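You operate a simulated robot arm through the tools that you are given. There is no shell and no other tool.

You are at the controls of a simulated two-armed robot. One attempt, no reset.

Task
Level the adjustable board by the spirit level and lock it tight.
Fine: loosen the black knob first; the bubble ends centred between the long marks; put the level back.

Only the result counts: the job must be done as asked and must still hold three seconds after the hand-in. Knocking over, shifting, dropping, spilling or breaking anything else fails it.

Robot
Two 7-joint arms with fingered hands on one trunk that stands fixed in place. Base frame: the origin is at the foot of the trunk, x ahead of it, y to its left, z up. Lengths are in m, angles in degrees, forces in N, time in s.
The left shoulder is at [0.07, 0.162, 1.396], the right one opposite. With the tool pointing down near the work surface each hand reaches from about 0.1 to 0.78 m from the base axis, measured 20 degrees to its own side. Payload 4 kg a hand.
The tool frame of a hand sits at the grasp point between the pads (the TCP): z along the fingers, y along the line on which they close. The tips reach 0.026 m beyond it. The gripper opens to 0.132 m; its body begins 0.073 m behind the TCP. The gripper is a hand of 4 fingers: y runs from the thumb to the fingers, the wrist lies at [0, 0, -0.224] in the tool frame, and closing takes about 1.5 s.
Orientation is that of the tool frame in the base frame, as a unit quaternion [w, x, y, z]. With the fingers straight down and closing along the base's y, the tool's x points along the base's -x, its y along +y and its z along -z.

Tools
- The arms move only by the tool servo_tool. It takes "left_targets", "right_targets" or both (then of equal length, played together; a hand with none holds still); each is a list of rows, each a list of 7 numbers: the turn, a rotation vector about the tool's x, y, z in rad, then the shift along the tool's x, y, z in mm, then the gripper command, from -1 (shut) to 1 (fully open), values between in proportion. In form: [[ax, ay, az, x, y, z, fingers], ...]. A call has 1 to 20 rows; each row shifts and turns the commanded pose from where the row before left it, along the tool's axes as they then stand. Rows are played at 5 a second. More than 0.05 m and 8.6 degrees between two rows, or a gripper value outside its range, and nothing of the call is played. A pose out of reach is approached as far as the arm can. The call stops where the force on the tool passes 40 N (or 10 N more than at its start, if that is more) or the arm is blocked; 0.2 s more then pass. The fingers move at their own pace (about 0.045 m/s each) and stop on an object; they squeeze with about 30 N. The grip force told is the motor's: it shows also when the fingers shut on nothing. Time passes only in rows, and 0.2 s behind the last, so rows that do not move let the fingers close. The reply holds the time, the measured pose of the TCP, the force on the tool along the base axes, the opening and the grip force, in the units named above and with some noise, with the torque about the TCP (base axes, N m) and any sound that the robot's microphone picked up.
- Cameras (640 x 400 px; columns grow to the right, rows downward): "scene" is now at [0.1252, -0.0363, 1.611]; the picture's right is [-0.43, -0.90, 0.00], its down [-0.61, 0.29, -0.74] and it looks along [0.67, -0.32, -0.67] (base axes); focal length 353 px, centre (320, 200). "left" rides on the left gripper at [-0.073, 0.006, -0.094] in its tool frame; the picture's right is [-0.08, -1.00, 0.00], its down [0.78, -0.06, -0.62] and it looks along [0.61, -0.05, 0.79] (tool axes); focal length 230 px, centre (320, 200). "right" rides on the right gripper at [0.073, 0.006, -0.094] in its tool frame; the picture's right is [-0.08, 1.00, 0.00], its down [-0.79, -0.06, -0.62] and it looks along [-0.61, -0.05, 0.79] (tool axes); focal length 230 px, centre (320, 200). There is no depth. A picture from a camera that has moved, and an enlarged one, comes with that camera's place and axes in the base frame and with its lens.
- get_image(camera): a new picture of that camera. The clock stands still meanwhile.
- slide_trunk(by): slides the trunk up (or, below 0, down) by that many m; the arms and the scene camera ride with it, the base frame stays. It gives what a move gives, with no picture.
- grasp_type(shape, hand): the hand has 4 fingers and takes this shape, open, in about a second: jaw (thumb against the fingers, like two jaws); tri (thumb and two fingers); tip (a fingertip pinch); poke (one finger out to press); point (the index stretched); flat (the hand flat); cup (the hand cupped); fist (a fist). The gripper value then closes the fingers along that shape, each until it touches; the sizes above hold for jaw. It gives what a move gives, with no picture.
- turn_head(pan, tilt): turns the head with the scene camera to pan (to the left, within 86 degrees either way) and tilt (down, from -29 to 69), counted from straight ahead of the robot. It gives what a move gives.
- zoom(camera, box): a new picture of the part [left, top, right, bottom] of that camera's present view, enlarged. The clock stands still meanwhile.
- job_done(): hands the job in; it is judged then, once.

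Nothing tells you positions but the pictures and the camera data. Unless the task says otherwise, let go and move clear before handing in.

The tools are called after "Call:" as a command line: name --argument value ..., lists and objects as JSON in quotes. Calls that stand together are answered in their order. servo_tool: Moves the arms, as the interface text tells. Its arguments: {"type":"object","properties":{"left_targets":{"type":"array"},"right_targets":{"type":"array"}},"required":[]} The other tools are called the same way: slide_trunk (by) moves the trunk up or down; grasp_type (shape, hand) gives the hand a shape; turn_head (pan, tilt) turns the head that bears the scene camera; get_image (camera) takes a picture; zoom (camera, box) takes an enlarged picture of a part of a camera's view; job_done () hands the job in.

At the start:

```text
time_s: 0.0
left_ee_pos: [0.5579, -0.038, 1.3253]
left_tool_rot: [0.0, 0.0, 1.0, 0.0]
left_contact_force: [0.1, -0.1, 0.3]
left_torque: [-0.02, 0.0, -0.02]
left_width: 0.1319
left_grasp_force: 0.0
left_shape: jaw
right_ee_pos: [0.3306, -0.3518, 1.3715]
right_tool_rot: [0.0, 0.0, 1.0, 0.0]
right_contact_force: [-0.5, 0.0, -0.4]
right_torque: [0.02, -0.01, 0.01]
right_width: 0.1317
right_grasp_force: 0.1
right_shape: jaw
trunk travel left (down, up): [-0.875, 0.065]
head pan, tilt (commanded): [-25.4, 42.3]
```

scene: 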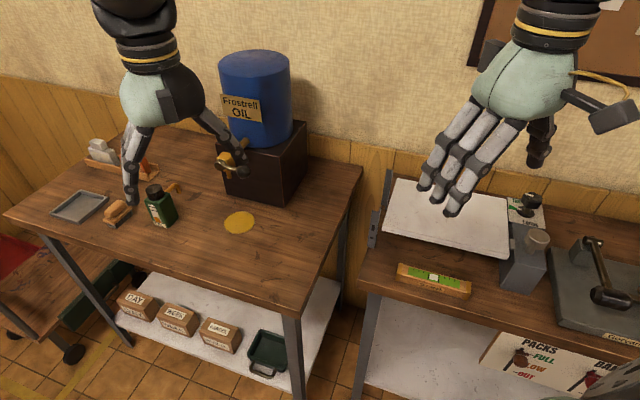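
right: 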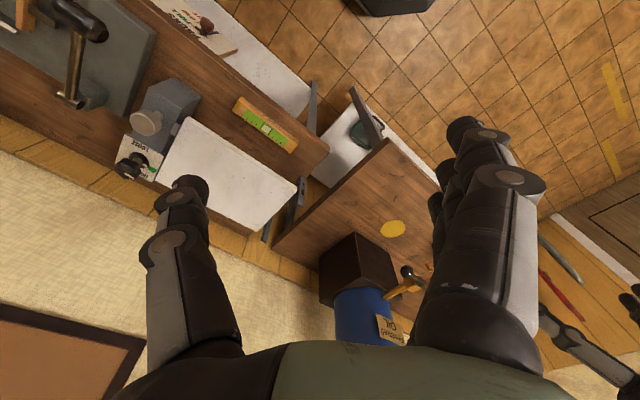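
left: 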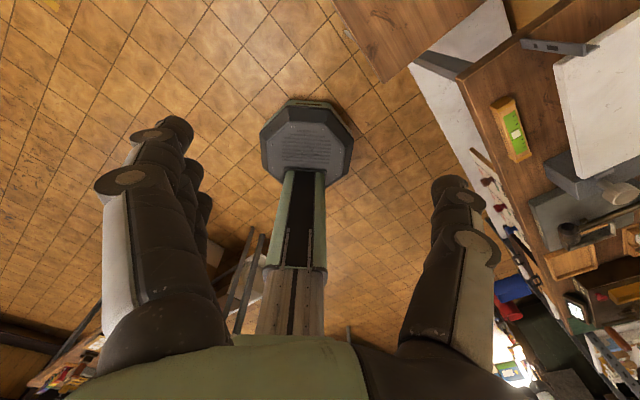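

I see a workbench to the right with a white adjustable board, a spirit level lying in front of it, a grey block with a knob and a black knob with a label. I'll look closer before moving.

Call:
turn_head --pan -45 --tilt 42

Call:
get_image --camera "scene"

Call:
zoom --camera "scene" --box '[200, 120, 440, 270]'

```text
time_s: 0.8
left_ee_pos: [0.5581, -0.0372, 1.3238]
left_tool_rot: [-0.001, 0.0, 1.0, -0.001]
left_contact_force: [0.2, 0.3, 0.3]
left_torque: [-0.01, 0.01, -0.01]
left_width: 0.1316
left_grasp_force: 0.0
left_shape: jaw
right_ee_pos: [0.332, -0.3527, 1.3715]
right_tool_rot: [0.0, 0.0, 1.0, 0.0]
right_contact_force: [-0.7, 0.0, 0.5]
right_torque: [0.0, 0.01, -0.01]
right_width: 0.132
right_grasp_force: 0.1
right_shape: jaw
trunk travel left (down, up): [-0.875, 0.065]
head pan, tilt (commanded): [-45.0, 42.0]
```

```text
taken
camera scene: at [0.109, -0.0595, 1.6113], right [-0.71, -0.71, 0.0], down [-0.47, 0.47, -0.74], along [0.53, -0.53, -0.67], focal length 353 px, centre (320, 200)
```

scene: 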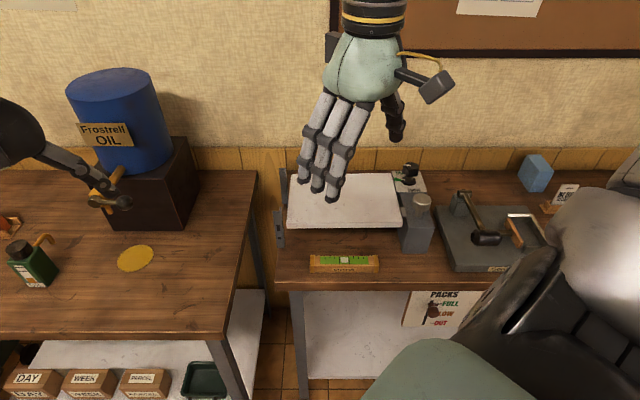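

```text
2.67 times, centred on (320, 195) of scene
camera zoom: at [0.109, -0.0595, 1.6113], right [-0.71, -0.71, 0.0], down [-0.47, 0.47, -0.74], along [0.53, -0.53, -0.67], focal length 942 px, centre (320, 213)
```

zoom: 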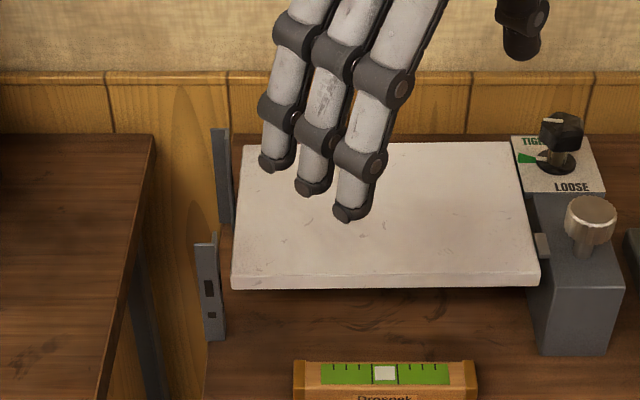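

The table stands at about -45° to my right. I'll turn the right hand to face it and look with the hand camera.

Call:
servo_tool --right_targets '[[0, 0, 0.131, 0, 0, 0, 1], [0, 0, 0.131, 0, 0, 0, 1], [0, 0, 0.131, 0, 0, 0, 1], [0, 0, 0.131, 0, 0, 0, 1], [0, 0, 0.131, 0, 0, 0, 1], [0, 0, 0.131, 0, 0, 0, 1]]'

Call:
get_image --camera "right"

Call:
get_image --camera "scene"

```text
time_s: 2.2
left_ee_pos: [0.5574, -0.0372, 1.3246]
left_tool_rot: [0.0, -0.001, 1.0, 0.001]
left_contact_force: [0.3, -0.4, 0.7]
left_torque: [0.02, 0.0, 0.0]
left_width: 0.1318
left_grasp_force: 0.1
left_shape: jaw
right_ee_pos: [0.3319, -0.3536, 1.3714]
right_tool_rot: [0.0, 0.384, 0.923, 0.0]
right_contact_force: [-0.7, 0.0, -0.6]
right_torque: [-0.02, -0.03, 0.0]
right_width: 0.1316
right_grasp_force: 0.0
right_shape: jaw
trunk travel left (down, up): [-0.875, 0.065]
head pan, tilt (commanded): [-45.0, 42.0]
```

```text
taken
camera right: at [0.2855, -0.2971, 1.4643], right [0.76, 0.65, 0.0], down [0.51, -0.6, 0.62], along [0.4, -0.47, -0.79], focal length 230 px, centre (320, 200)
```

right: 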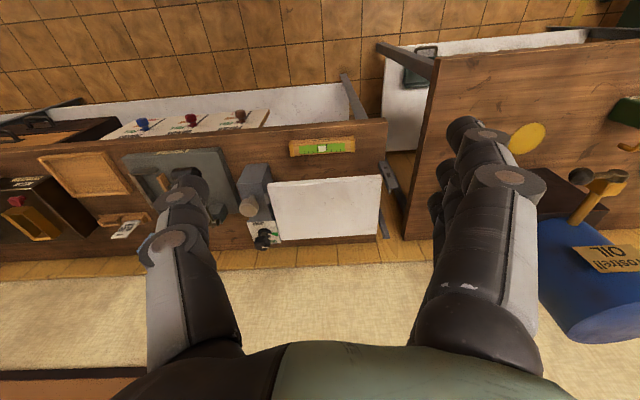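

```text
taken
camera scene: at [0.109, -0.0596, 1.6113], right [-0.71, -0.71, 0.0], down [-0.47, 0.47, -0.74], along [0.53, -0.53, -0.67], focal length 353 px, centre (320, 200)
```

scene: 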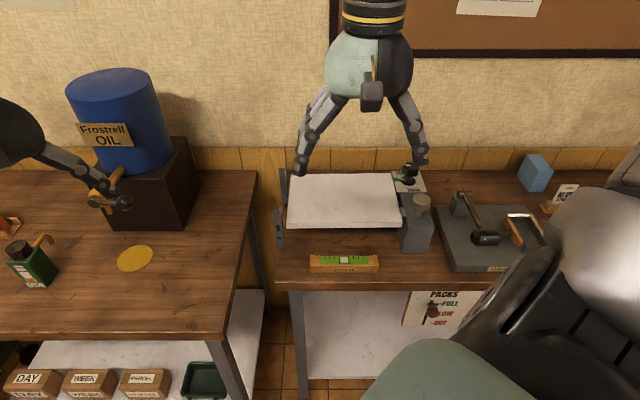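

The level is about at (0.46, -0.49, 0.9), and the knobs lie further back. I'll lower the trunk a bit to get a good baseline for measuring and a better reach.

Call:
slide_trunk --by -0.15

Call:
get_image --camera "scene"

Call:
zoom --camera "scene" --box '[260, 80, 500, 230]'

Call:
get_image --camera "right"

```text
time_s: 4.0
left_ee_pos: [0.5581, -0.0377, 1.1751]
left_tool_rot: [0.0, 0.0, 1.0, 0.0]
left_contact_force: [-0.3, 0.4, -0.3]
left_torque: [-0.02, -0.01, 0.01]
left_width: 0.1317
left_grasp_force: 0.0
left_shape: jaw
right_ee_pos: [0.3315, -0.3531, 1.2211]
right_tool_rot: [0.0, 0.384, 0.924, 0.0]
right_contact_force: [-0.3, -0.7, -0.9]
right_torque: [0.0, -0.02, -0.02]
right_width: 0.1317
right_grasp_force: 0.0
right_shape: jaw
trunk travel left (down, up): [-0.725, 0.215]
head pan, tilt (commanded): [-45.0, 42.0]
```

```text
taken
camera scene: at [0.1089, -0.0595, 1.4614], right [-0.71, -0.71, 0.0], down [-0.47, 0.47, -0.74], along [0.53, -0.53, -0.67], focal length 353 px, centre (320, 200)
```

scene: 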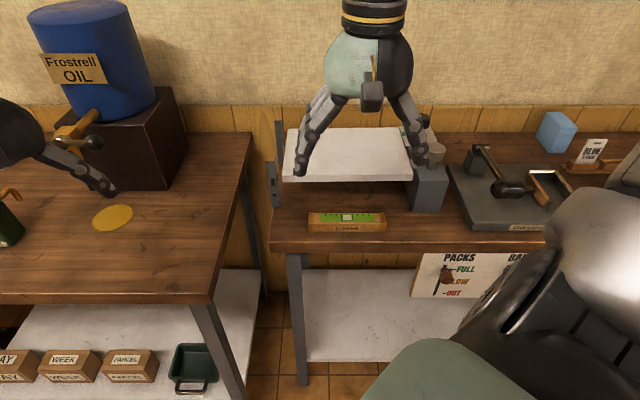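

```text
2.67 times, centred on (380, 155) of scene
camera zoom: at [0.1089, -0.0595, 1.4614], right [-0.71, -0.71, 0.0], down [-0.47, 0.47, -0.74], along [0.53, -0.53, -0.67], focal length 942 px, centre (160, 320)
```

zoom: 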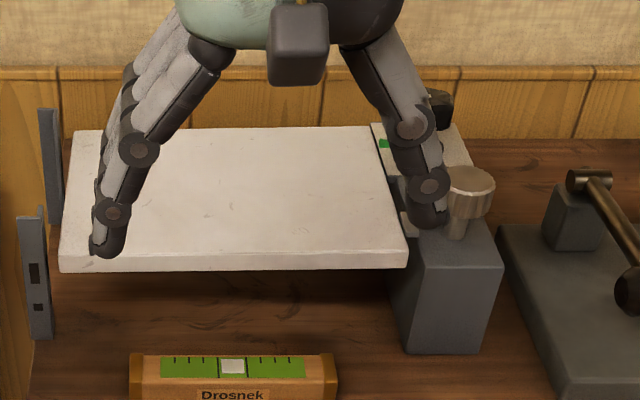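

```text
taken
camera right: at [0.2853, -0.2971, 1.3144], right [0.76, 0.65, 0.0], down [0.51, -0.6, 0.62], along [0.4, -0.47, -0.79], focal length 230 px, centre (320, 200)
```

right: 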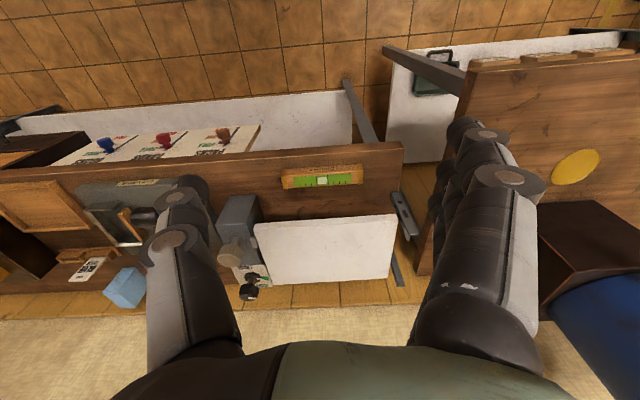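

The black knob is about at (0.48, -0.80, 1.02), the silver one at (0.38, -0.68, 1.03), and the board top at z≈0.98. I'll shift the right hand out of the view to see the details.

Call:
servo_tool --right_targets '[[0, 0, 0, 0, -45, 0, 1], [0, 0, 0, 0, -45, 0, 1], [0, 0, 0, 0, -45, 0, 1], [0, 0, 0, 0, -45, 0, 1], [0, 0, 0, 0, -45, 0, 1]]'

Call:
zoom --camera "scene" --box '[260, 90, 480, 240]'

Call:
get_image --camera "right"

Call:
zoom --camera "scene" --box '[390, 90, 470, 140]'

```text
time_s: 5.2
left_ee_pos: [0.5579, -0.0395, 1.1754]
left_tool_rot: [0.0, 0.001, 1.0, 0.001]
left_contact_force: [0.0, -1.4, 0.5]
left_torque: [0.0, 0.03, -0.03]
left_width: 0.1316
left_grasp_force: 0.0
left_shape: jaw
right_ee_pos: [0.1929, -0.5123, 1.2001]
right_tool_rot: [0.0, 0.383, 0.924, 0.001]
right_contact_force: [-0.6, -0.5, 0.1]
right_torque: [0.04, 0.01, 0.02]
right_width: 0.1317
right_grasp_force: 0.0
right_shape: jaw
right hand out of reach, approached as far as the arm can: row 4, 5
trunk travel left (down, up): [-0.725, 0.215]
head pan, tilt (commanded): [-45.0, 42.0]
```

```text
2.67 times, centred on (370, 165) of scene
camera zoom: at [0.1089, -0.0618, 1.4612], right [-0.71, -0.71, 0.0], down [-0.47, 0.47, -0.74], along [0.53, -0.52, -0.67], focal length 942 px, centre (187, 293)
```

zoom: 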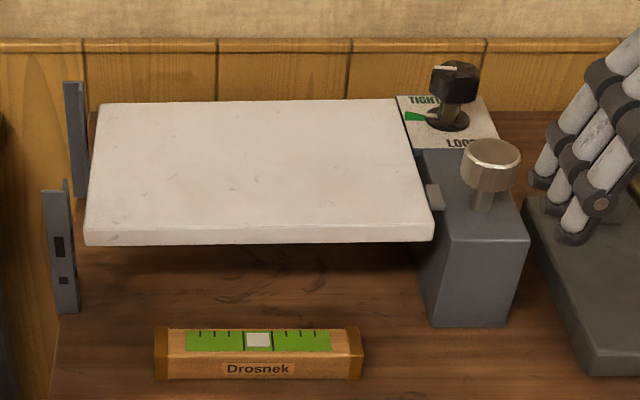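

```text
taken
camera right: at [0.1466, -0.4573, 1.294], right [0.76, 0.65, 0.0], down [0.51, -0.6, 0.61], along [0.4, -0.47, -0.79], focal length 230 px, centre (320, 200)
```

right: 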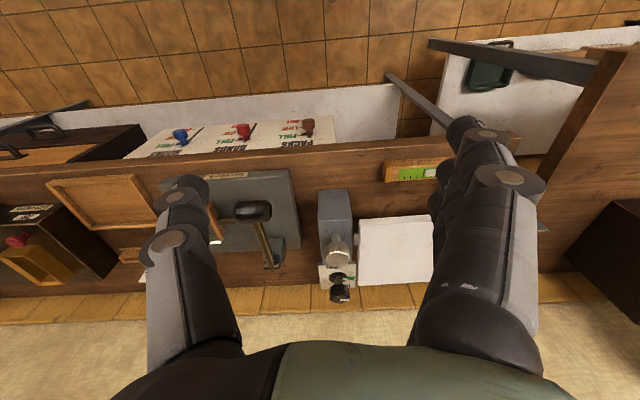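

```text
8.00 times, centred on (430, 115) of scene
camera zoom: at [0.1089, -0.0618, 1.4612], right [-0.71, -0.71, 0.0], down [-0.47, 0.47, -0.74], along [0.53, -0.52, -0.67], focal length 2825 px, centre (-560, 880)
```

zoom: 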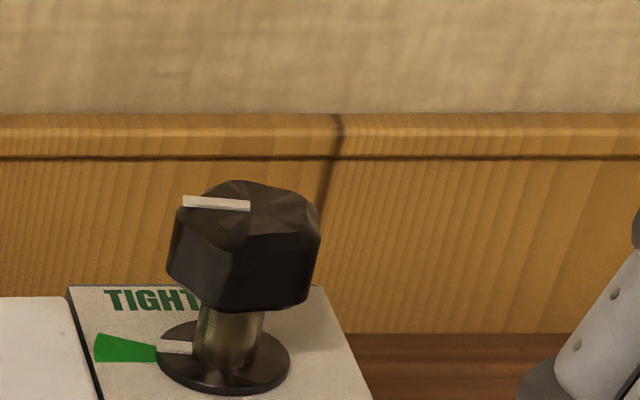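

The black knob's white pointer points at the green TIGHT mark, with LOOSE printed at the front. I'll zoom with the hand camera for a view from above.

Call:
zoom --camera "right" --box '[290, 180, 450, 310]'

Call:
zoom --camera "scene" --box '[380, 110, 460, 160]'

Call:
zoom --camera "scene" --box '[300, 195, 400, 245]'

```text
3.08 times, centred on (370, 245) of right
camera zoom: at [0.1466, -0.4573, 1.294], right [0.76, 0.65, 0.0], down [0.51, -0.6, 0.61], along [0.4, -0.47, -0.79], focal length 708 px, centre (166, 62)
```

zoom: 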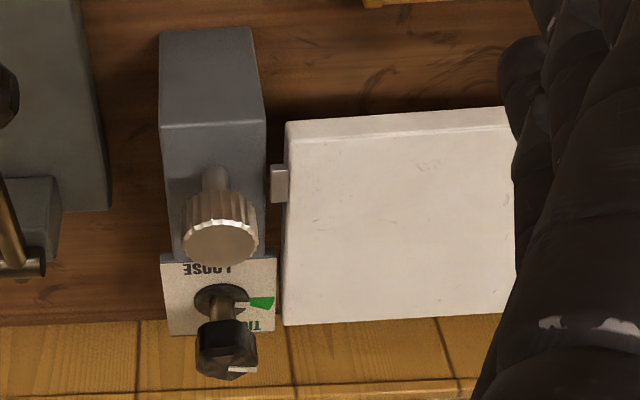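

```text
8.00 times, centred on (420, 135) of scene
camera zoom: at [0.1089, -0.0618, 1.4612], right [-0.71, -0.71, 0.0], down [-0.47, 0.47, -0.74], along [0.53, -0.52, -0.67], focal length 2825 px, centre (-480, 720)
```

zoom: 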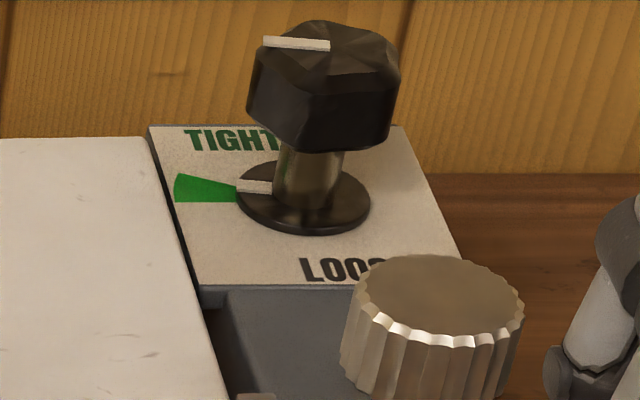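

```text
6.40 times, centred on (350, 220) of scene
camera zoom: at [0.1089, -0.0618, 1.4612], right [-0.71, -0.71, 0.0], down [-0.47, 0.47, -0.74], along [0.53, -0.52, -0.67], focal length 2260 px, centre (128, 72)
```

zoom: 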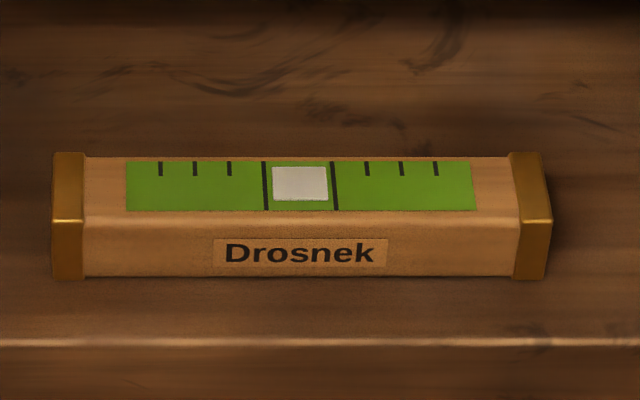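

The level's bubble is centred on the bench. The black knob body is at u≈0.897, v≈0.214 (table axes), z≈1.025, and I now move the right hand toward it at a safe height.

Call:
servo_tool --right_targets '[[0, 0, 0, -45, 0, 0, 1], [0, 0, 0, -45, 0, 0, 1], [0, 0, 0, -45, 0, 0, 1], [0, 0, 0, -45, 0, 0, 1], [0, 0, 0, -45, 0, 0, 1], [0, 0, 0, -45, 0, 0, 1]]'

Call:
get_image --camera "scene"

Call:
get_image --camera "right"

```text
time_s: 6.6
left_ee_pos: [0.5605, -0.038, 1.1734]
left_tool_rot: [-0.001, 0.0, 1.0, 0.0]
left_contact_force: [0.0, -0.3, 0.5]
left_torque: [-0.05, 0.03, 0.01]
left_width: 0.1319
left_grasp_force: 0.1
left_shape: jaw
right_ee_pos: [0.3871, -0.7047, 1.2]
right_tool_rot: [-0.001, 0.383, 0.924, -0.001]
right_contact_force: [-0.1, -0.2, -0.7]
right_torque: [0.01, 0.04, 0.01]
right_width: 0.1319
right_grasp_force: 0.1
right_shape: jaw
trunk travel left (down, up): [-0.725, 0.215]
head pan, tilt (commanded): [-45.0, 42.0]
```

```text
taken
camera scene: at [0.1125, -0.0601, 1.461], right [-0.71, -0.71, 0.0], down [-0.47, 0.47, -0.74], along [0.52, -0.53, -0.67], focal length 353 px, centre (320, 200)
```

scene: 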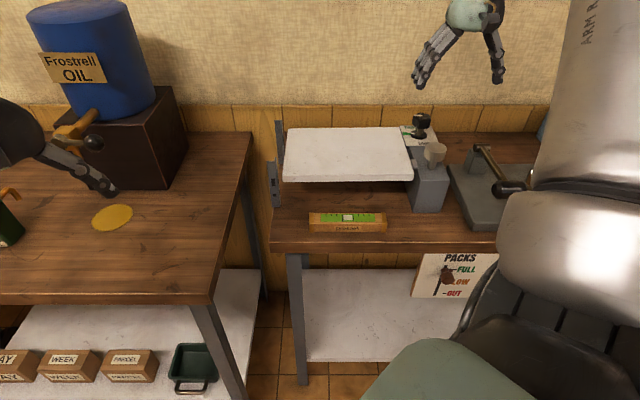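

```text
taken
camera right: at [0.3416, -0.6491, 1.2929], right [0.76, 0.65, 0.0], down [0.51, -0.6, 0.62], along [0.4, -0.47, -0.79], focal length 230 px, centre (320, 200)
```

right: 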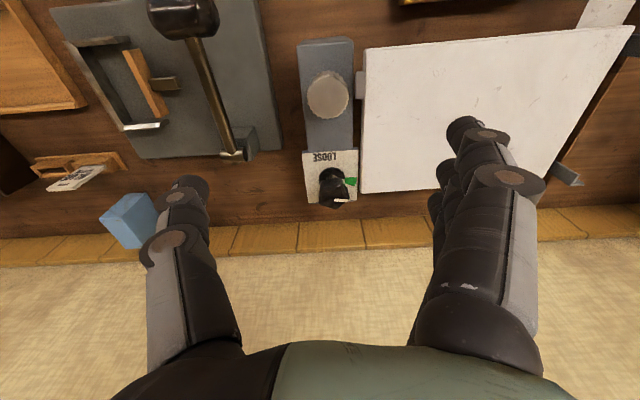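

Call:
zoom --camera "right" --box '[280, 40, 400, 215]'

Call:
zoom --camera "right" --box '[295, 140, 375, 215]'

```text
2.29 times, centred on (340, 128) of right
camera zoom: at [0.3416, -0.6491, 1.2929], right [0.76, 0.65, 0.0], down [0.51, -0.6, 0.62], along [0.4, -0.47, -0.79], focal length 526 px, centre (274, 366)
```

zoom: 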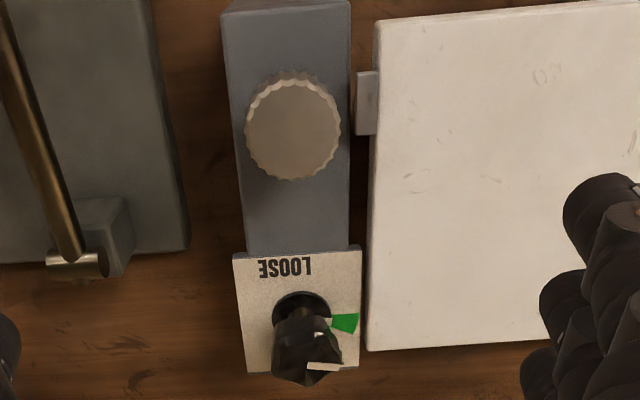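

```text
5.33 times, centred on (335, 178) of right
camera zoom: at [0.3416, -0.6491, 1.2929], right [0.76, 0.65, 0.0], down [0.51, -0.6, 0.62], along [0.4, -0.47, -0.79], focal length 1227 px, centre (240, 320)
```

zoom: 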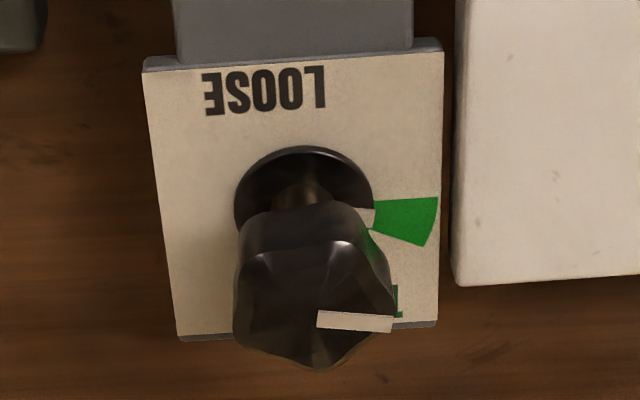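

Call:
servo_tool --right_targets '[[0, 0, 0, -42, 3.5, 0, 1], [0, 0, 0, -42, 3.5, 0, 1], [0, 0, 0, -42, 3.5, 0, 1], [0, 0, 0, 0, 0, 35, 1], [0, 0, 0, 0, 0, 35, 1]]'

Call:
get_image --camera "right"

Call:
get_image --camera "scene"

```text
time_s: 7.8
left_ee_pos: [0.5579, -0.0378, 1.1732]
left_tool_rot: [-0.002, 0.0, 1.0, 0.001]
left_contact_force: [0.1, -0.1, -1.2]
left_torque: [-0.01, 0.03, -0.02]
left_width: 0.1316
left_grasp_force: 0.1
left_shape: jaw
right_ee_pos: [0.4816, -0.7834, 1.1297]
right_tool_rot: [-0.001, 0.383, 0.924, 0.0]
right_contact_force: [1.0, -0.3, 0.1]
right_torque: [-0.01, 0.02, -0.03]
right_width: 0.132
right_grasp_force: 0.2
right_shape: jaw
trunk travel left (down, up): [-0.725, 0.215]
head pan, tilt (commanded): [-45.0, 42.0]
```

```text
taken
camera right: at [0.4354, -0.7276, 1.2225], right [0.76, 0.65, 0.0], down [0.51, -0.6, 0.62], along [0.4, -0.47, -0.79], focal length 230 px, centre (320, 200)
```

right: 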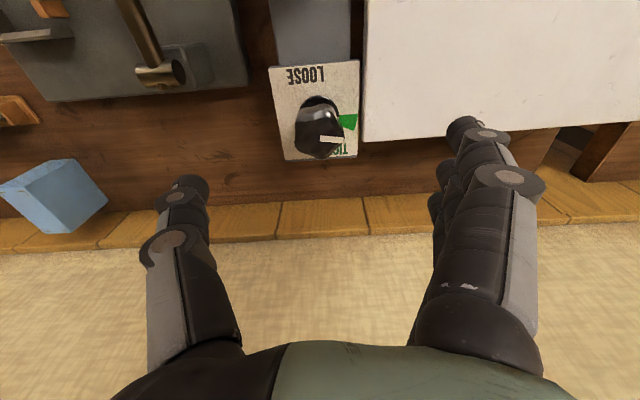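

```text
taken
camera scene: at [0.11, -0.0594, 1.4613], right [-0.71, -0.71, 0.0], down [-0.47, 0.47, -0.74], along [0.53, -0.53, -0.67], focal length 353 px, centre (320, 200)
```

scene: 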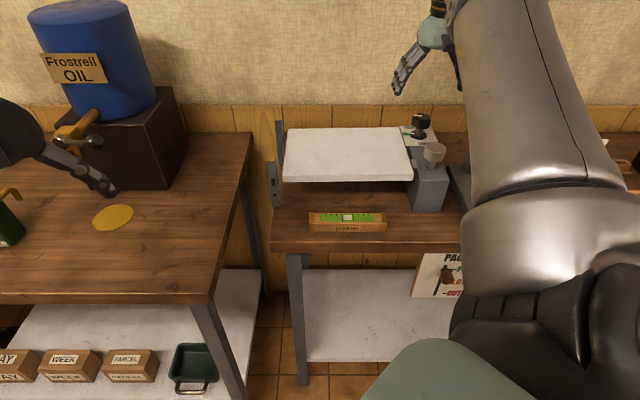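

The tool hangs right above the black knob. I'll test the wrist's turning range in the air first.

Call:
servo_tool --right_targets '[[0, 0, -0.145, 0, 0, 0, 1], [0, 0, -0.145, 0, 0, 0, 1], [0, 0, -0.145, 0, 0, 0, 1], [0, 0, -0.145, 0, 0, 0, 1], [0, 0, -0.145, 0, 0, 0, 1], [0, 0, -0.145, 0, 0, 0, 1], [0, 0, -0.145, 0, 0, 0, 1], [0, 0, -0.145, 0, 0, 0, 1], [0, 0, -0.145, 0, 0, 0, 1], [0, 0, -0.145, 0, 0, 0, 1], [0, 0, -0.145, 0, 0, 0, 1]]'

```text
time_s: 10.2
left_ee_pos: [0.5572, -0.0376, 1.1756]
left_tool_rot: [0.0, 0.0, 1.0, -0.001]
left_contact_force: [-0.6, 0.8, 0.0]
left_torque: [0.0, 0.05, -0.01]
left_width: 0.1319
left_grasp_force: 0.0
left_shape: jaw
right_ee_pos: [0.4805, -0.7836, 1.1303]
right_tool_rot: [0.0, -0.395, 0.919, 0.0]
right_contact_force: [0.1, 0.0, 0.6]
right_torque: [0.01, -0.01, -0.01]
right_width: 0.1317
right_grasp_force: 0.0
right_shape: jaw
trunk travel left (down, up): [-0.725, 0.215]
head pan, tilt (commanded): [-45.0, 42.0]
```

The wrist can turn the full 90° there. I'll turn back, half-close the fingers and descend onto the black knob.

Call:
servo_tool --right_targets '[[0, 0, 0.145, 0, 0, 0, 1], [0, 0, 0.145, 0, 0, 0, 1], [0, 0, 0.145, 0, 0, 0, 1], [0, 0, 0.145, 0, 0, 0, 1], [0, 0, 0.145, 0, 0, 0, 1], [0, 0, 0.145, 0, 0, 0, 1], [0, 0, 0.145, 0, 0, 0, 1], [0, 0, 0.145, 0, 0, 0, 1], [0, 0, 0.145, 0, 0, 0, 0.5], [0, 0, 0.145, 0, 0, 0, 0.5], [0, 0, 0.145, 0, 0, 0, 0.5], [0, 0, 0, -3, 0, 20, 0.5], [0, 0, 0, 0, 0, 20, 0.5]]'

Call:
get_image --camera "right"

Call:
zoom --camera "scene" --box '[360, 60, 480, 135]'

```text
time_s: 13.0
left_ee_pos: [0.5573, -0.0388, 1.1735]
left_tool_rot: [0.0, -0.001, 1.0, 0.0]
left_contact_force: [0.3, 0.0, -0.4]
left_torque: [-0.01, -0.01, 0.01]
left_width: 0.1318
left_grasp_force: 0.0
left_shape: jaw
right_ee_pos: [0.4837, -0.7879, 1.0893]
right_tool_rot: [-0.001, 0.384, 0.923, 0.0]
right_contact_force: [0.0, 0.1, -0.2]
right_torque: [-0.02, 0.01, -0.02]
right_width: 0.0992
right_grasp_force: 0.0
right_shape: jaw
trunk travel left (down, up): [-0.725, 0.215]
head pan, tilt (commanded): [-45.0, 42.0]
```

```text
taken
camera right: at [0.4373, -0.7319, 1.1823], right [0.76, 0.65, 0.0], down [0.51, -0.6, 0.62], along [0.4, -0.47, -0.79], focal length 230 px, centre (320, 200)
```

right: 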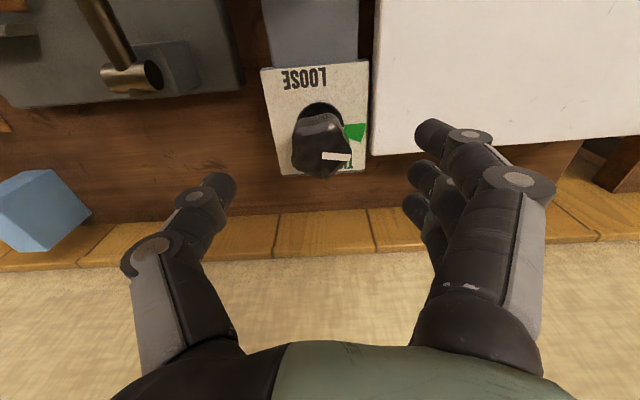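

```text
5.33 times, centred on (420, 98) of scene
camera zoom: at [0.1092, -0.0601, 1.4613], right [-0.71, -0.71, 0.0], down [-0.47, 0.47, -0.74], along [0.53, -0.53, -0.67], focal length 1883 px, centre (-213, 747)
```

zoom: 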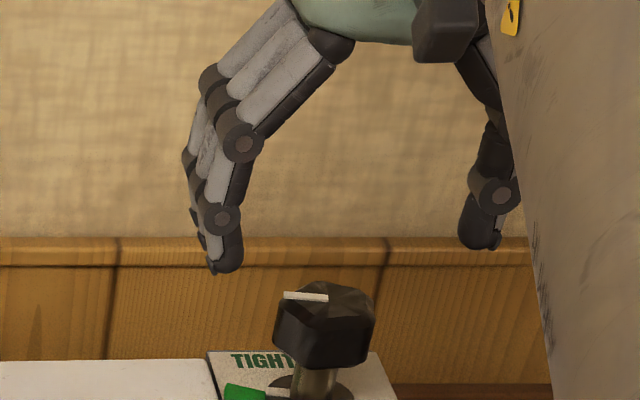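

Alignment with the knob axis looks good in both views. I descend 59 mm and close on the knob.

Call:
servo_tool --right_targets '[[0, 0, 0, 0, 0, 20, 0.5], [0, 0, 0, 0, 0, 20, 0.5], [0, 0, 0, 0, 0, 19, 0.5], [0, 0, 0, 0, 0, 0, 0.5]]'

Call:
get_image --camera "right"

Call:
zoom --camera "scene" --box '[360, 60, 480, 135]'

```text
time_s: 14.0
left_ee_pos: [0.557, -0.0376, 1.1752]
left_tool_rot: [0.001, 0.0, 1.0, 0.0]
left_contact_force: [-0.7, 0.1, 0.4]
left_torque: [-0.01, 0.0, -0.02]
left_width: 0.1315
left_grasp_force: 0.0
left_shape: jaw
right_ee_pos: [0.4817, -0.7873, 1.0316]
right_tool_rot: [0.0, 0.383, 0.924, 0.0]
right_contact_force: [0.0, -0.3, 0.2]
right_torque: [0.0, 0.01, -0.02]
right_width: 0.0994
right_grasp_force: 0.0
right_shape: jaw
trunk travel left (down, up): [-0.725, 0.215]
head pan, tilt (commanded): [-45.0, 42.0]
```

```text
taken
camera right: at [0.4362, -0.7318, 1.1239], right [0.76, 0.65, 0.0], down [0.51, -0.6, 0.62], along [0.4, -0.47, -0.79], focal length 230 px, centre (320, 200)
```

right: 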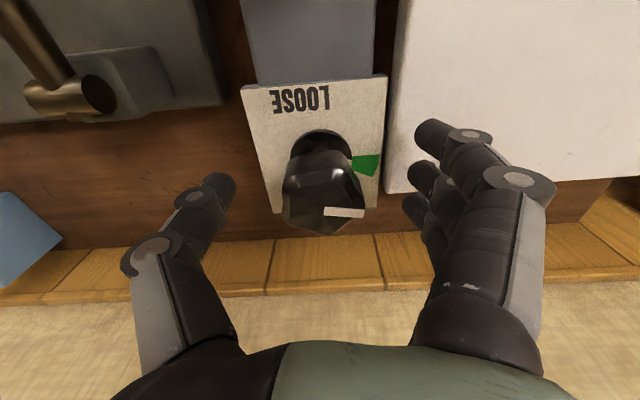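

```text
5.33 times, centred on (420, 98) of scene
camera zoom: at [0.109, -0.0597, 1.4613], right [-0.71, -0.71, 0.0], down [-0.47, 0.47, -0.74], along [0.53, -0.53, -0.67], focal length 1883 px, centre (-213, 747)
```

zoom: 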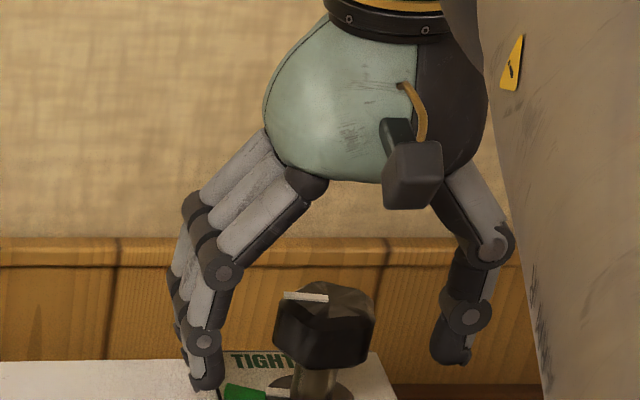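

Call:
servo_tool --right_targets '[[0, 0, 0, 0, 0, 0, 0], [0, 0, 0, 0, 0, 0, -1], [0, 0, 0, 0, 0, 0, -1], [0, 0, 0, 0, 0, 0, -1], [0, 0, 0, 0, 0, 0, -1], [0, 0, 0, 0, 0, 0, -1]]'

Call:
get_image --camera "right"

Call:
zoom --camera "scene" --box '[360, 60, 480, 135]'

```text
time_s: 15.4
left_ee_pos: [0.5573, -0.0375, 1.1757]
left_tool_rot: [0.0, 0.0, 1.0, 0.0]
left_contact_force: [-0.1, -0.6, -0.3]
left_torque: [0.01, 0.0, 0.02]
left_width: 0.1316
left_grasp_force: 0.1
left_shape: jaw
right_ee_pos: [0.4835, -0.7874, 1.0309]
right_tool_rot: [-0.001, 0.383, 0.924, 0.0]
right_contact_force: [-0.8, 0.1, -0.2]
right_torque: [0.03, -0.01, -0.03]
right_width: 0.0317
right_grasp_force: 30.2
right_shape: jaw
trunk travel left (down, up): [-0.725, 0.215]
head pan, tilt (commanded): [-45.0, 42.0]
```

```text
taken
camera right: at [0.4363, -0.7318, 1.124], right [0.76, 0.65, 0.0], down [0.51, -0.6, 0.62], along [0.4, -0.47, -0.79], focal length 230 px, centre (320, 200)
```

right: 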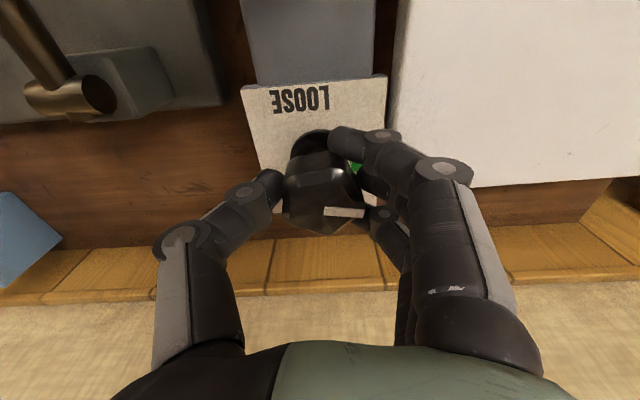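

```text
5.33 times, centred on (420, 98) of scene
camera zoom: at [0.109, -0.0598, 1.4613], right [-0.71, -0.71, 0.0], down [-0.47, 0.47, -0.74], along [0.53, -0.53, -0.67], focal length 1883 px, centre (-213, 747)
```

zoom: 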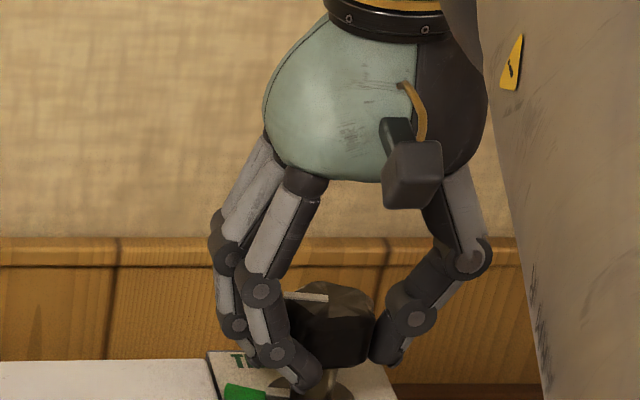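

The knob is gripped (30 N). I turn it counter-clockwise in small steps and check.

Call:
servo_tool --right_targets '[[0, 0, -0.08, 0, 0, 0, -1], [0, 0, -0.08, 0, 0, 0, -1], [0, 0, -0.08, 0, 0, 0, -1], [0, 0, -0.08, 0, 0, 0, -1], [0, 0, -0.08, 0, 0, 0, -1]]'

Call:
get_image --camera "right"

Call:
zoom --camera "scene" --box '[360, 60, 480, 135]'

```text
time_s: 16.6
left_ee_pos: [0.5566, -0.0389, 1.1749]
left_tool_rot: [0.0, 0.0, 1.0, 0.0]
left_contact_force: [0.1, -0.3, 0.0]
left_torque: [-0.01, 0.0, -0.01]
left_width: 0.1317
left_grasp_force: 0.1
left_shape: jaw
right_ee_pos: [0.4822, -0.7882, 1.0304]
right_tool_rot: [0.001, 0.191, 0.982, 0.0]
right_contact_force: [-2.2, -4.6, 1.6]
right_torque: [-0.09, 0.01, -0.14]
right_width: 0.0317
right_grasp_force: 30.1
right_shape: jaw
trunk travel left (down, up): [-0.725, 0.215]
head pan, tilt (commanded): [-45.0, 42.0]
```

```text
taken
camera right: at [0.4182, -0.7551, 1.1238], right [0.45, 0.89, 0.0], down [0.7, -0.35, 0.62], along [0.55, -0.28, -0.79], focal length 230 px, centre (320, 200)
```

right: 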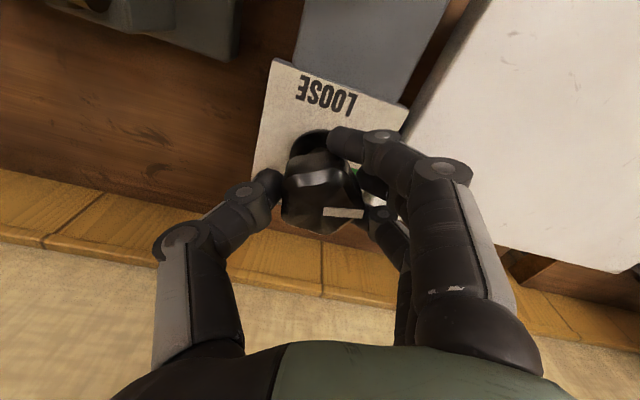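

```text
5.33 times, centred on (420, 98) of scene
camera zoom: at [0.1082, -0.0604, 1.4614], right [-0.71, -0.71, 0.0], down [-0.47, 0.47, -0.74], along [0.53, -0.53, -0.67], focal length 1883 px, centre (-213, 747)
```

zoom: 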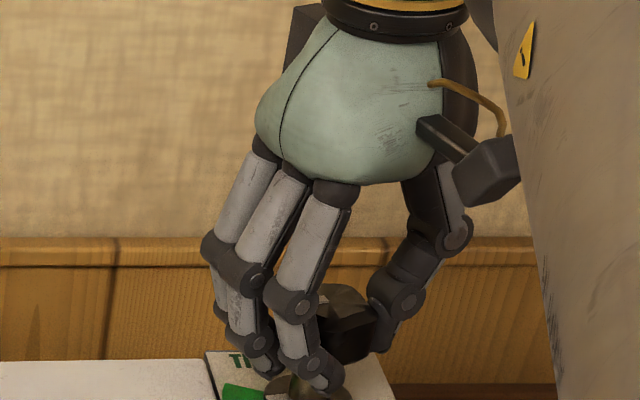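

The knob turns with the hand at low torque. Continuing.

Call:
servo_tool --right_targets '[[0, 0, -0.1, 0, 0, 0, -1], [0, 0, -0.1, 0, 0, 0, -1], [0, 0, -0.1, 0, 0, 0, -1], [0, 0, -0.1, 0, 0, 0, -1], [0, 0, -0.1, 0, 0, 0, -1], [0, 0, -0.1, 0, 0, 0, -1], [0, 0, -0.1, 0, 0, 0, -1]]'

Call:
get_image --camera "right"

Call:
zoom --camera "scene" --box '[360, 60, 480, 135]'

```text
time_s: 18.2
left_ee_pos: [0.5575, -0.0383, 1.1747]
left_tool_rot: [0.0, 0.0, 1.0, 0.001]
left_contact_force: [0.9, 0.9, -0.2]
left_torque: [-0.02, 0.01, -0.02]
left_width: 0.1319
left_grasp_force: 0.1
left_shape: jaw
right_ee_pos: [0.4827, -0.7877, 1.032]
right_tool_rot: [0.0, -0.157, 0.988, 0.0]
right_contact_force: [1.7, -11.2, 5.0]
right_torque: [-0.36, -0.07, -0.17]
right_width: 0.0319
right_grasp_force: 30.3
right_shape: jaw
trunk travel left (down, up): [-0.725, 0.215]
head pan, tilt (commanded): [-45.0, 42.0]
```

```text
taken
camera right: at [0.4121, -0.8049, 1.1235], right [-0.24, 0.97, 0.0], down [0.76, 0.18, 0.62], along [0.6, 0.15, -0.79], focal length 230 px, centre (320, 200)
```

right: 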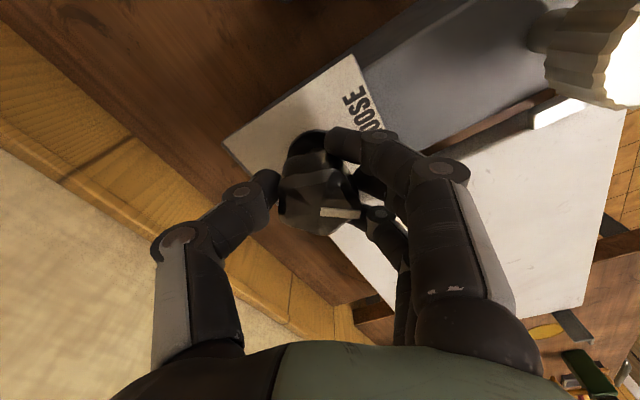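

```text
5.33 times, centred on (420, 98) of scene
camera zoom: at [0.1086, -0.0611, 1.4613], right [-0.71, -0.71, 0.0], down [-0.47, 0.47, -0.74], along [0.53, -0.52, -0.67], focal length 1883 px, centre (-213, 747)
```

zoom: 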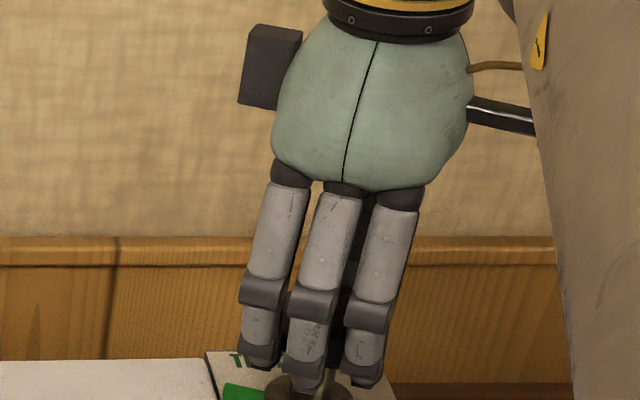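

Call:
servo_tool --right_targets '[[0, 0, -0.1, 0, -1.5, 0, -1], [0, 0, -0.1, 0, -1, 0, -1], [0, 0, -0.1, 0, 0, 0, -1], [0, 0, -0.1, 0, 0, 0, -1], [0, 0, -0.08, 0, 0, 0, -1]]'

Call:
get_image --camera "right"

Call:
zoom --camera "scene" --box '[360, 60, 480, 135]'

```text
time_s: 19.4
left_ee_pos: [0.5569, -0.0382, 1.1751]
left_tool_rot: [0.0, 0.0, 1.0, 0.0]
left_contact_force: [0.1, -0.2, 0.0]
left_torque: [0.01, 0.0, -0.01]
left_width: 0.1317
left_grasp_force: 0.1
left_shape: jaw
right_ee_pos: [0.4837, -0.7889, 1.0304]
right_tool_rot: [0.0, -0.387, 0.922, -0.001]
right_contact_force: [-4.3, -6.3, 4.1]
right_torque: [-0.11, 0.03, -0.19]
right_width: 0.0318
right_grasp_force: 30.2
right_shape: jaw
trunk travel left (down, up): [-0.725, 0.215]
head pan, tilt (commanded): [-45.0, 42.0]
```

```text
taken
camera right: at [0.4285, -0.8372, 1.1235], right [-0.66, 0.75, 0.0], down [0.59, 0.52, 0.62], along [0.46, 0.41, -0.79], focal length 230 px, centre (320, 200)
```

right: 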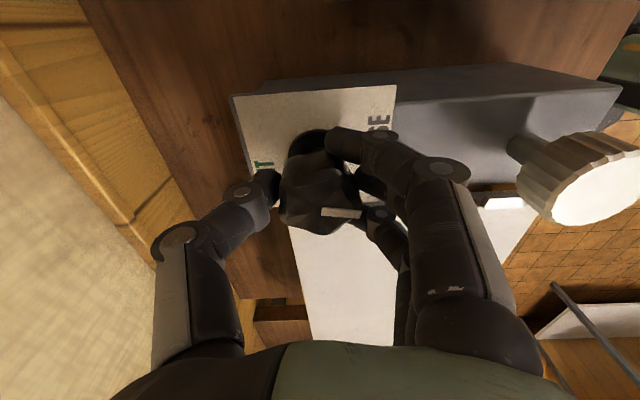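

```text
5.33 times, centred on (420, 98) of scene
camera zoom: at [0.1077, -0.0602, 1.4614], right [-0.71, -0.71, 0.0], down [-0.47, 0.47, -0.74], along [0.53, -0.53, -0.67], focal length 1883 px, centre (-213, 747)
```

zoom: 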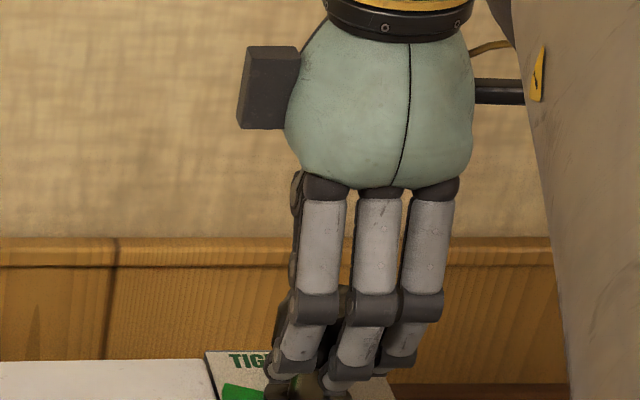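

The pointer should now face LOOSE. I release gently, rise and check.

Call:
servo_tool --right_targets '[[0, 0, 0, 0, 0, 0, 0.2], [0, 0, 0, 0, 0, 0, 0.2], [0, 0, 0, 0, 0, 0, 0.2], [0, 0, 0, 0, 0, 0, 0.2], [0, 0, 0, 0, 0, -25, 0.2], [0, 0, 0, 0, 0, -35, 0.2], [0, 0, 0, 0, 0, -40, 0.2]]'

Call:
get_image --camera "right"

Call:
zoom --camera "scene" --box '[360, 85, 480, 160]'

```text
time_s: 21.0
left_ee_pos: [0.5572, -0.0371, 1.1742]
left_tool_rot: [-0.001, 0.0, 1.0, 0.0]
left_contact_force: [-0.5, -0.3, 0.5]
left_torque: [-0.04, -0.02, 0.01]
left_width: 0.1319
left_grasp_force: 0.1
left_shape: jaw
right_ee_pos: [0.4839, -0.7891, 1.134]
right_tool_rot: [0.0, -0.387, 0.922, 0.0]
right_contact_force: [-0.7, 0.2, -0.3]
right_torque: [-0.01, -0.02, -0.01]
right_width: 0.0787
right_grasp_force: 0.0
right_shape: jaw
trunk travel left (down, up): [-0.725, 0.215]
head pan, tilt (commanded): [-45.0, 42.0]
```

```text
taken
camera right: at [0.4296, -0.8373, 1.2258], right [-0.66, 0.75, 0.0], down [0.59, 0.52, 0.62], along [0.47, 0.4, -0.79], focal length 230 px, centre (320, 200)
```

right: 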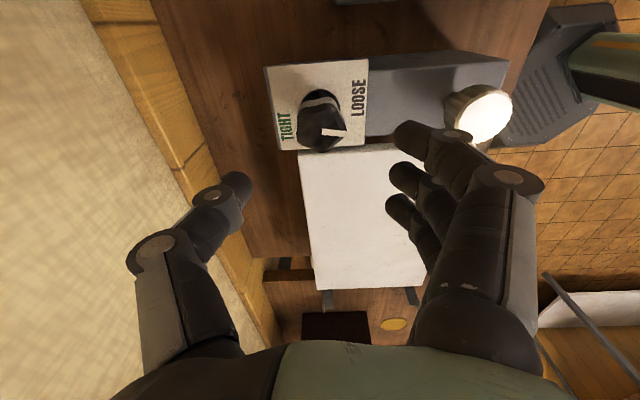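

```text
5.33 times, centred on (420, 122) of scene
camera zoom: at [0.1087, -0.059, 1.4613], right [-0.71, -0.71, 0.0], down [-0.47, 0.47, -0.74], along [0.53, -0.53, -0.67], focal length 1883 px, centre (-213, 613)
```

zoom: 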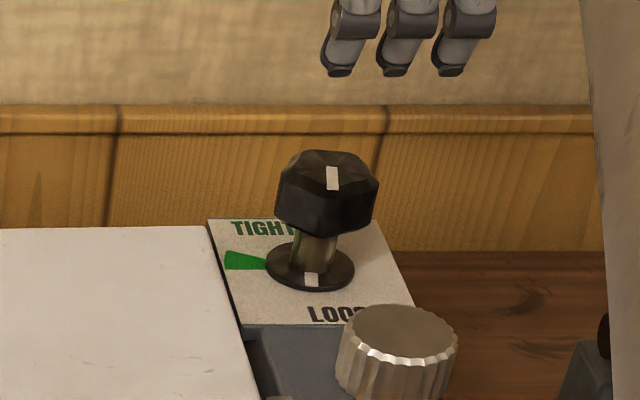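

The pointer is now at LOOSE. Next is the level, but the gap between it and the board's front edge looks narrow, so I'll move the hand to view that gap from the side.

Call:
servo_tool --right_targets '[[0, 0, 0, 20, 40, 0, 0.2], [0, 0, 0, 20, 40, 0, 0.2], [0, 0, 0, 20, 40, 0, 0.2], [0, 0, 0, 20, 40, 0, 0.2], [0, 0, 0, 10, 40, 0, 0.2]]'

Call:
get_image --camera "right"

Call:
get_image --camera "scene"

```text
time_s: 22.2
left_ee_pos: [0.5556, -0.0367, 1.176]
left_tool_rot: [0.001, 0.0, 1.0, 0.0]
left_contact_force: [-0.6, 0.4, -0.8]
left_torque: [-0.01, 0.02, -0.02]
left_width: 0.1318
left_grasp_force: 0.0
left_shape: jaw
right_ee_pos: [0.2765, -0.709, 1.1342]
right_tool_rot: [0.001, -0.386, 0.922, 0.0]
right_contact_force: [-0.1, 0.0, 0.4]
right_torque: [-0.05, -0.04, -0.01]
right_width: 0.079
right_grasp_force: 0.0
right_shape: jaw
trunk travel left (down, up): [-0.725, 0.215]
head pan, tilt (commanded): [-45.0, 42.0]
```

```text
taken
camera right: at [0.2225, -0.7581, 1.2262], right [-0.66, 0.75, 0.0], down [0.59, 0.52, 0.62], along [0.47, 0.41, -0.79], focal length 230 px, centre (320, 200)
```

right: 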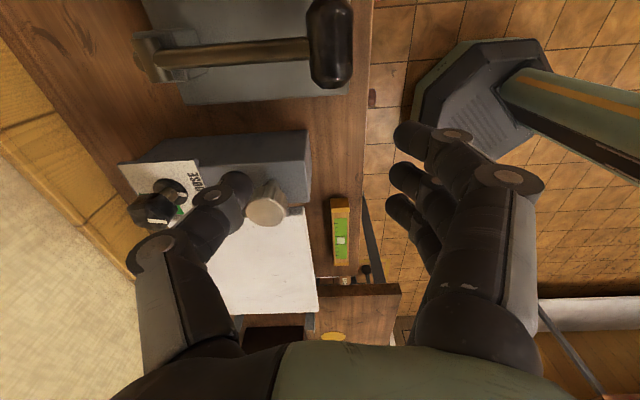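

```text
taken
camera scene: at [0.1058, -0.0588, 1.4616], right [-0.71, -0.71, 0.0], down [-0.47, 0.47, -0.74], along [0.53, -0.53, -0.67], focal length 353 px, centre (320, 200)
```

scene: 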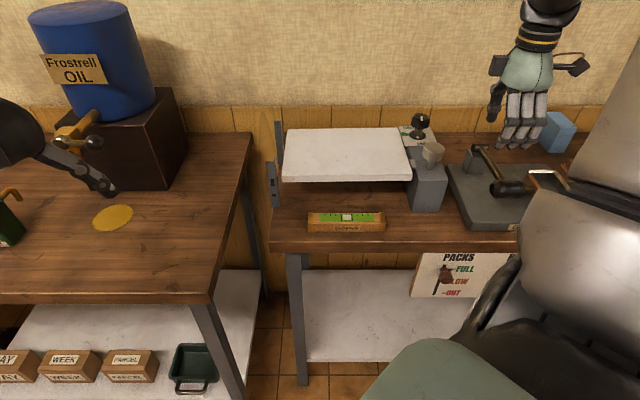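

Call:
zoom --camera "right" --box '[240, 120, 400, 320]'

Call:
zoom --camera "right" --box '[290, 180, 370, 280]'

```text
2.00 times, centred on (320, 220) of right
camera zoom: at [0.2225, -0.7581, 1.2262], right [-0.66, 0.75, 0.0], down [0.59, 0.52, 0.62], along [0.47, 0.41, -0.79], focal length 460 px, centre (320, 160)
```

zoom: 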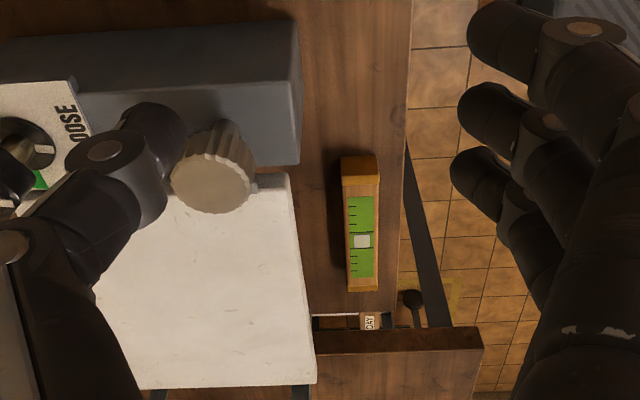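

```text
4.00 times, centred on (330, 230) of right
camera zoom: at [0.2225, -0.7581, 1.2262], right [-0.66, 0.75, 0.0], down [0.59, 0.52, 0.62], along [0.47, 0.41, -0.79], focal length 920 px, centre (280, 80)
```

zoom: 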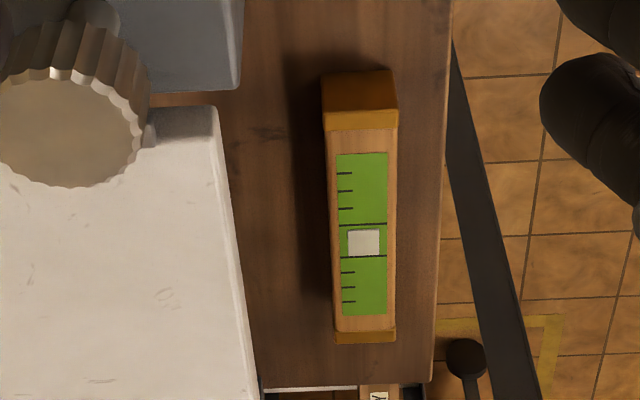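

The gap behind the level is about 37 mm. I'll move over the level and test whether the wrist can turn so that the slimmer finger side (not the thumb) faces the board.

Call:
servo_tool --right_targets '[[0, 0, 0, -40, 3, 0, 0.2], [0, 0, 0, -40, 3, 0, 0.2], [0, 0, 0, -40, 3, 0, 0.2], [0, 0, 0, -40, 3, 0, 0.2], [0, 0, 0, -40, 3, 0, 0.2], [0, 0, 0, -40, 3, 0, 0.2], [0, 0, 0, -40, 3, 0, 0.2], [0, 0, 0.145, 0, 0, 0, 0.2], [0, 0, 0.145, 0, 0, 0, 0.2], [0, 0, 0.145, 0, 0, 0, 0.2], [0, 0, 0.145, 0, 0, 0, 0.2], [0, 0, 0.145, 0, 0, 0, 0.2], [0, 0, 0.145, 0, 0, 0, 0.2], [0, 0, 0.145, 0, 0, 0, 0.2], [0, 0, 0.145, 0, 0, 0, 0.2], [0, 0, 0.145, 0, 0, 0, 0.2], [0, 0, 0.145, 0, 0, 0, 0.2], [0, 0, 0.145, 0, 0, 0, 0.2]]'

```text
time_s: 26.0
left_ee_pos: [0.5565, -0.0378, 1.1754]
left_tool_rot: [0.001, 0.0, 1.0, 0.001]
left_contact_force: [0.0, -0.3, 0.3]
left_torque: [0.01, 0.05, 0.01]
left_width: 0.1318
left_grasp_force: 0.1
left_shape: jaw
right_ee_pos: [0.4598, -0.4984, 1.1317]
right_tool_rot: [0.0, 0.392, 0.92, 0.0]
right_contact_force: [0.5, -1.1, -0.6]
right_torque: [-0.01, -0.03, 0.0]
right_width: 0.0791
right_grasp_force: 0.0
right_shape: jaw
trunk travel left (down, up): [-0.725, 0.215]
head pan, tilt (commanded): [-45.0, 42.0]
```

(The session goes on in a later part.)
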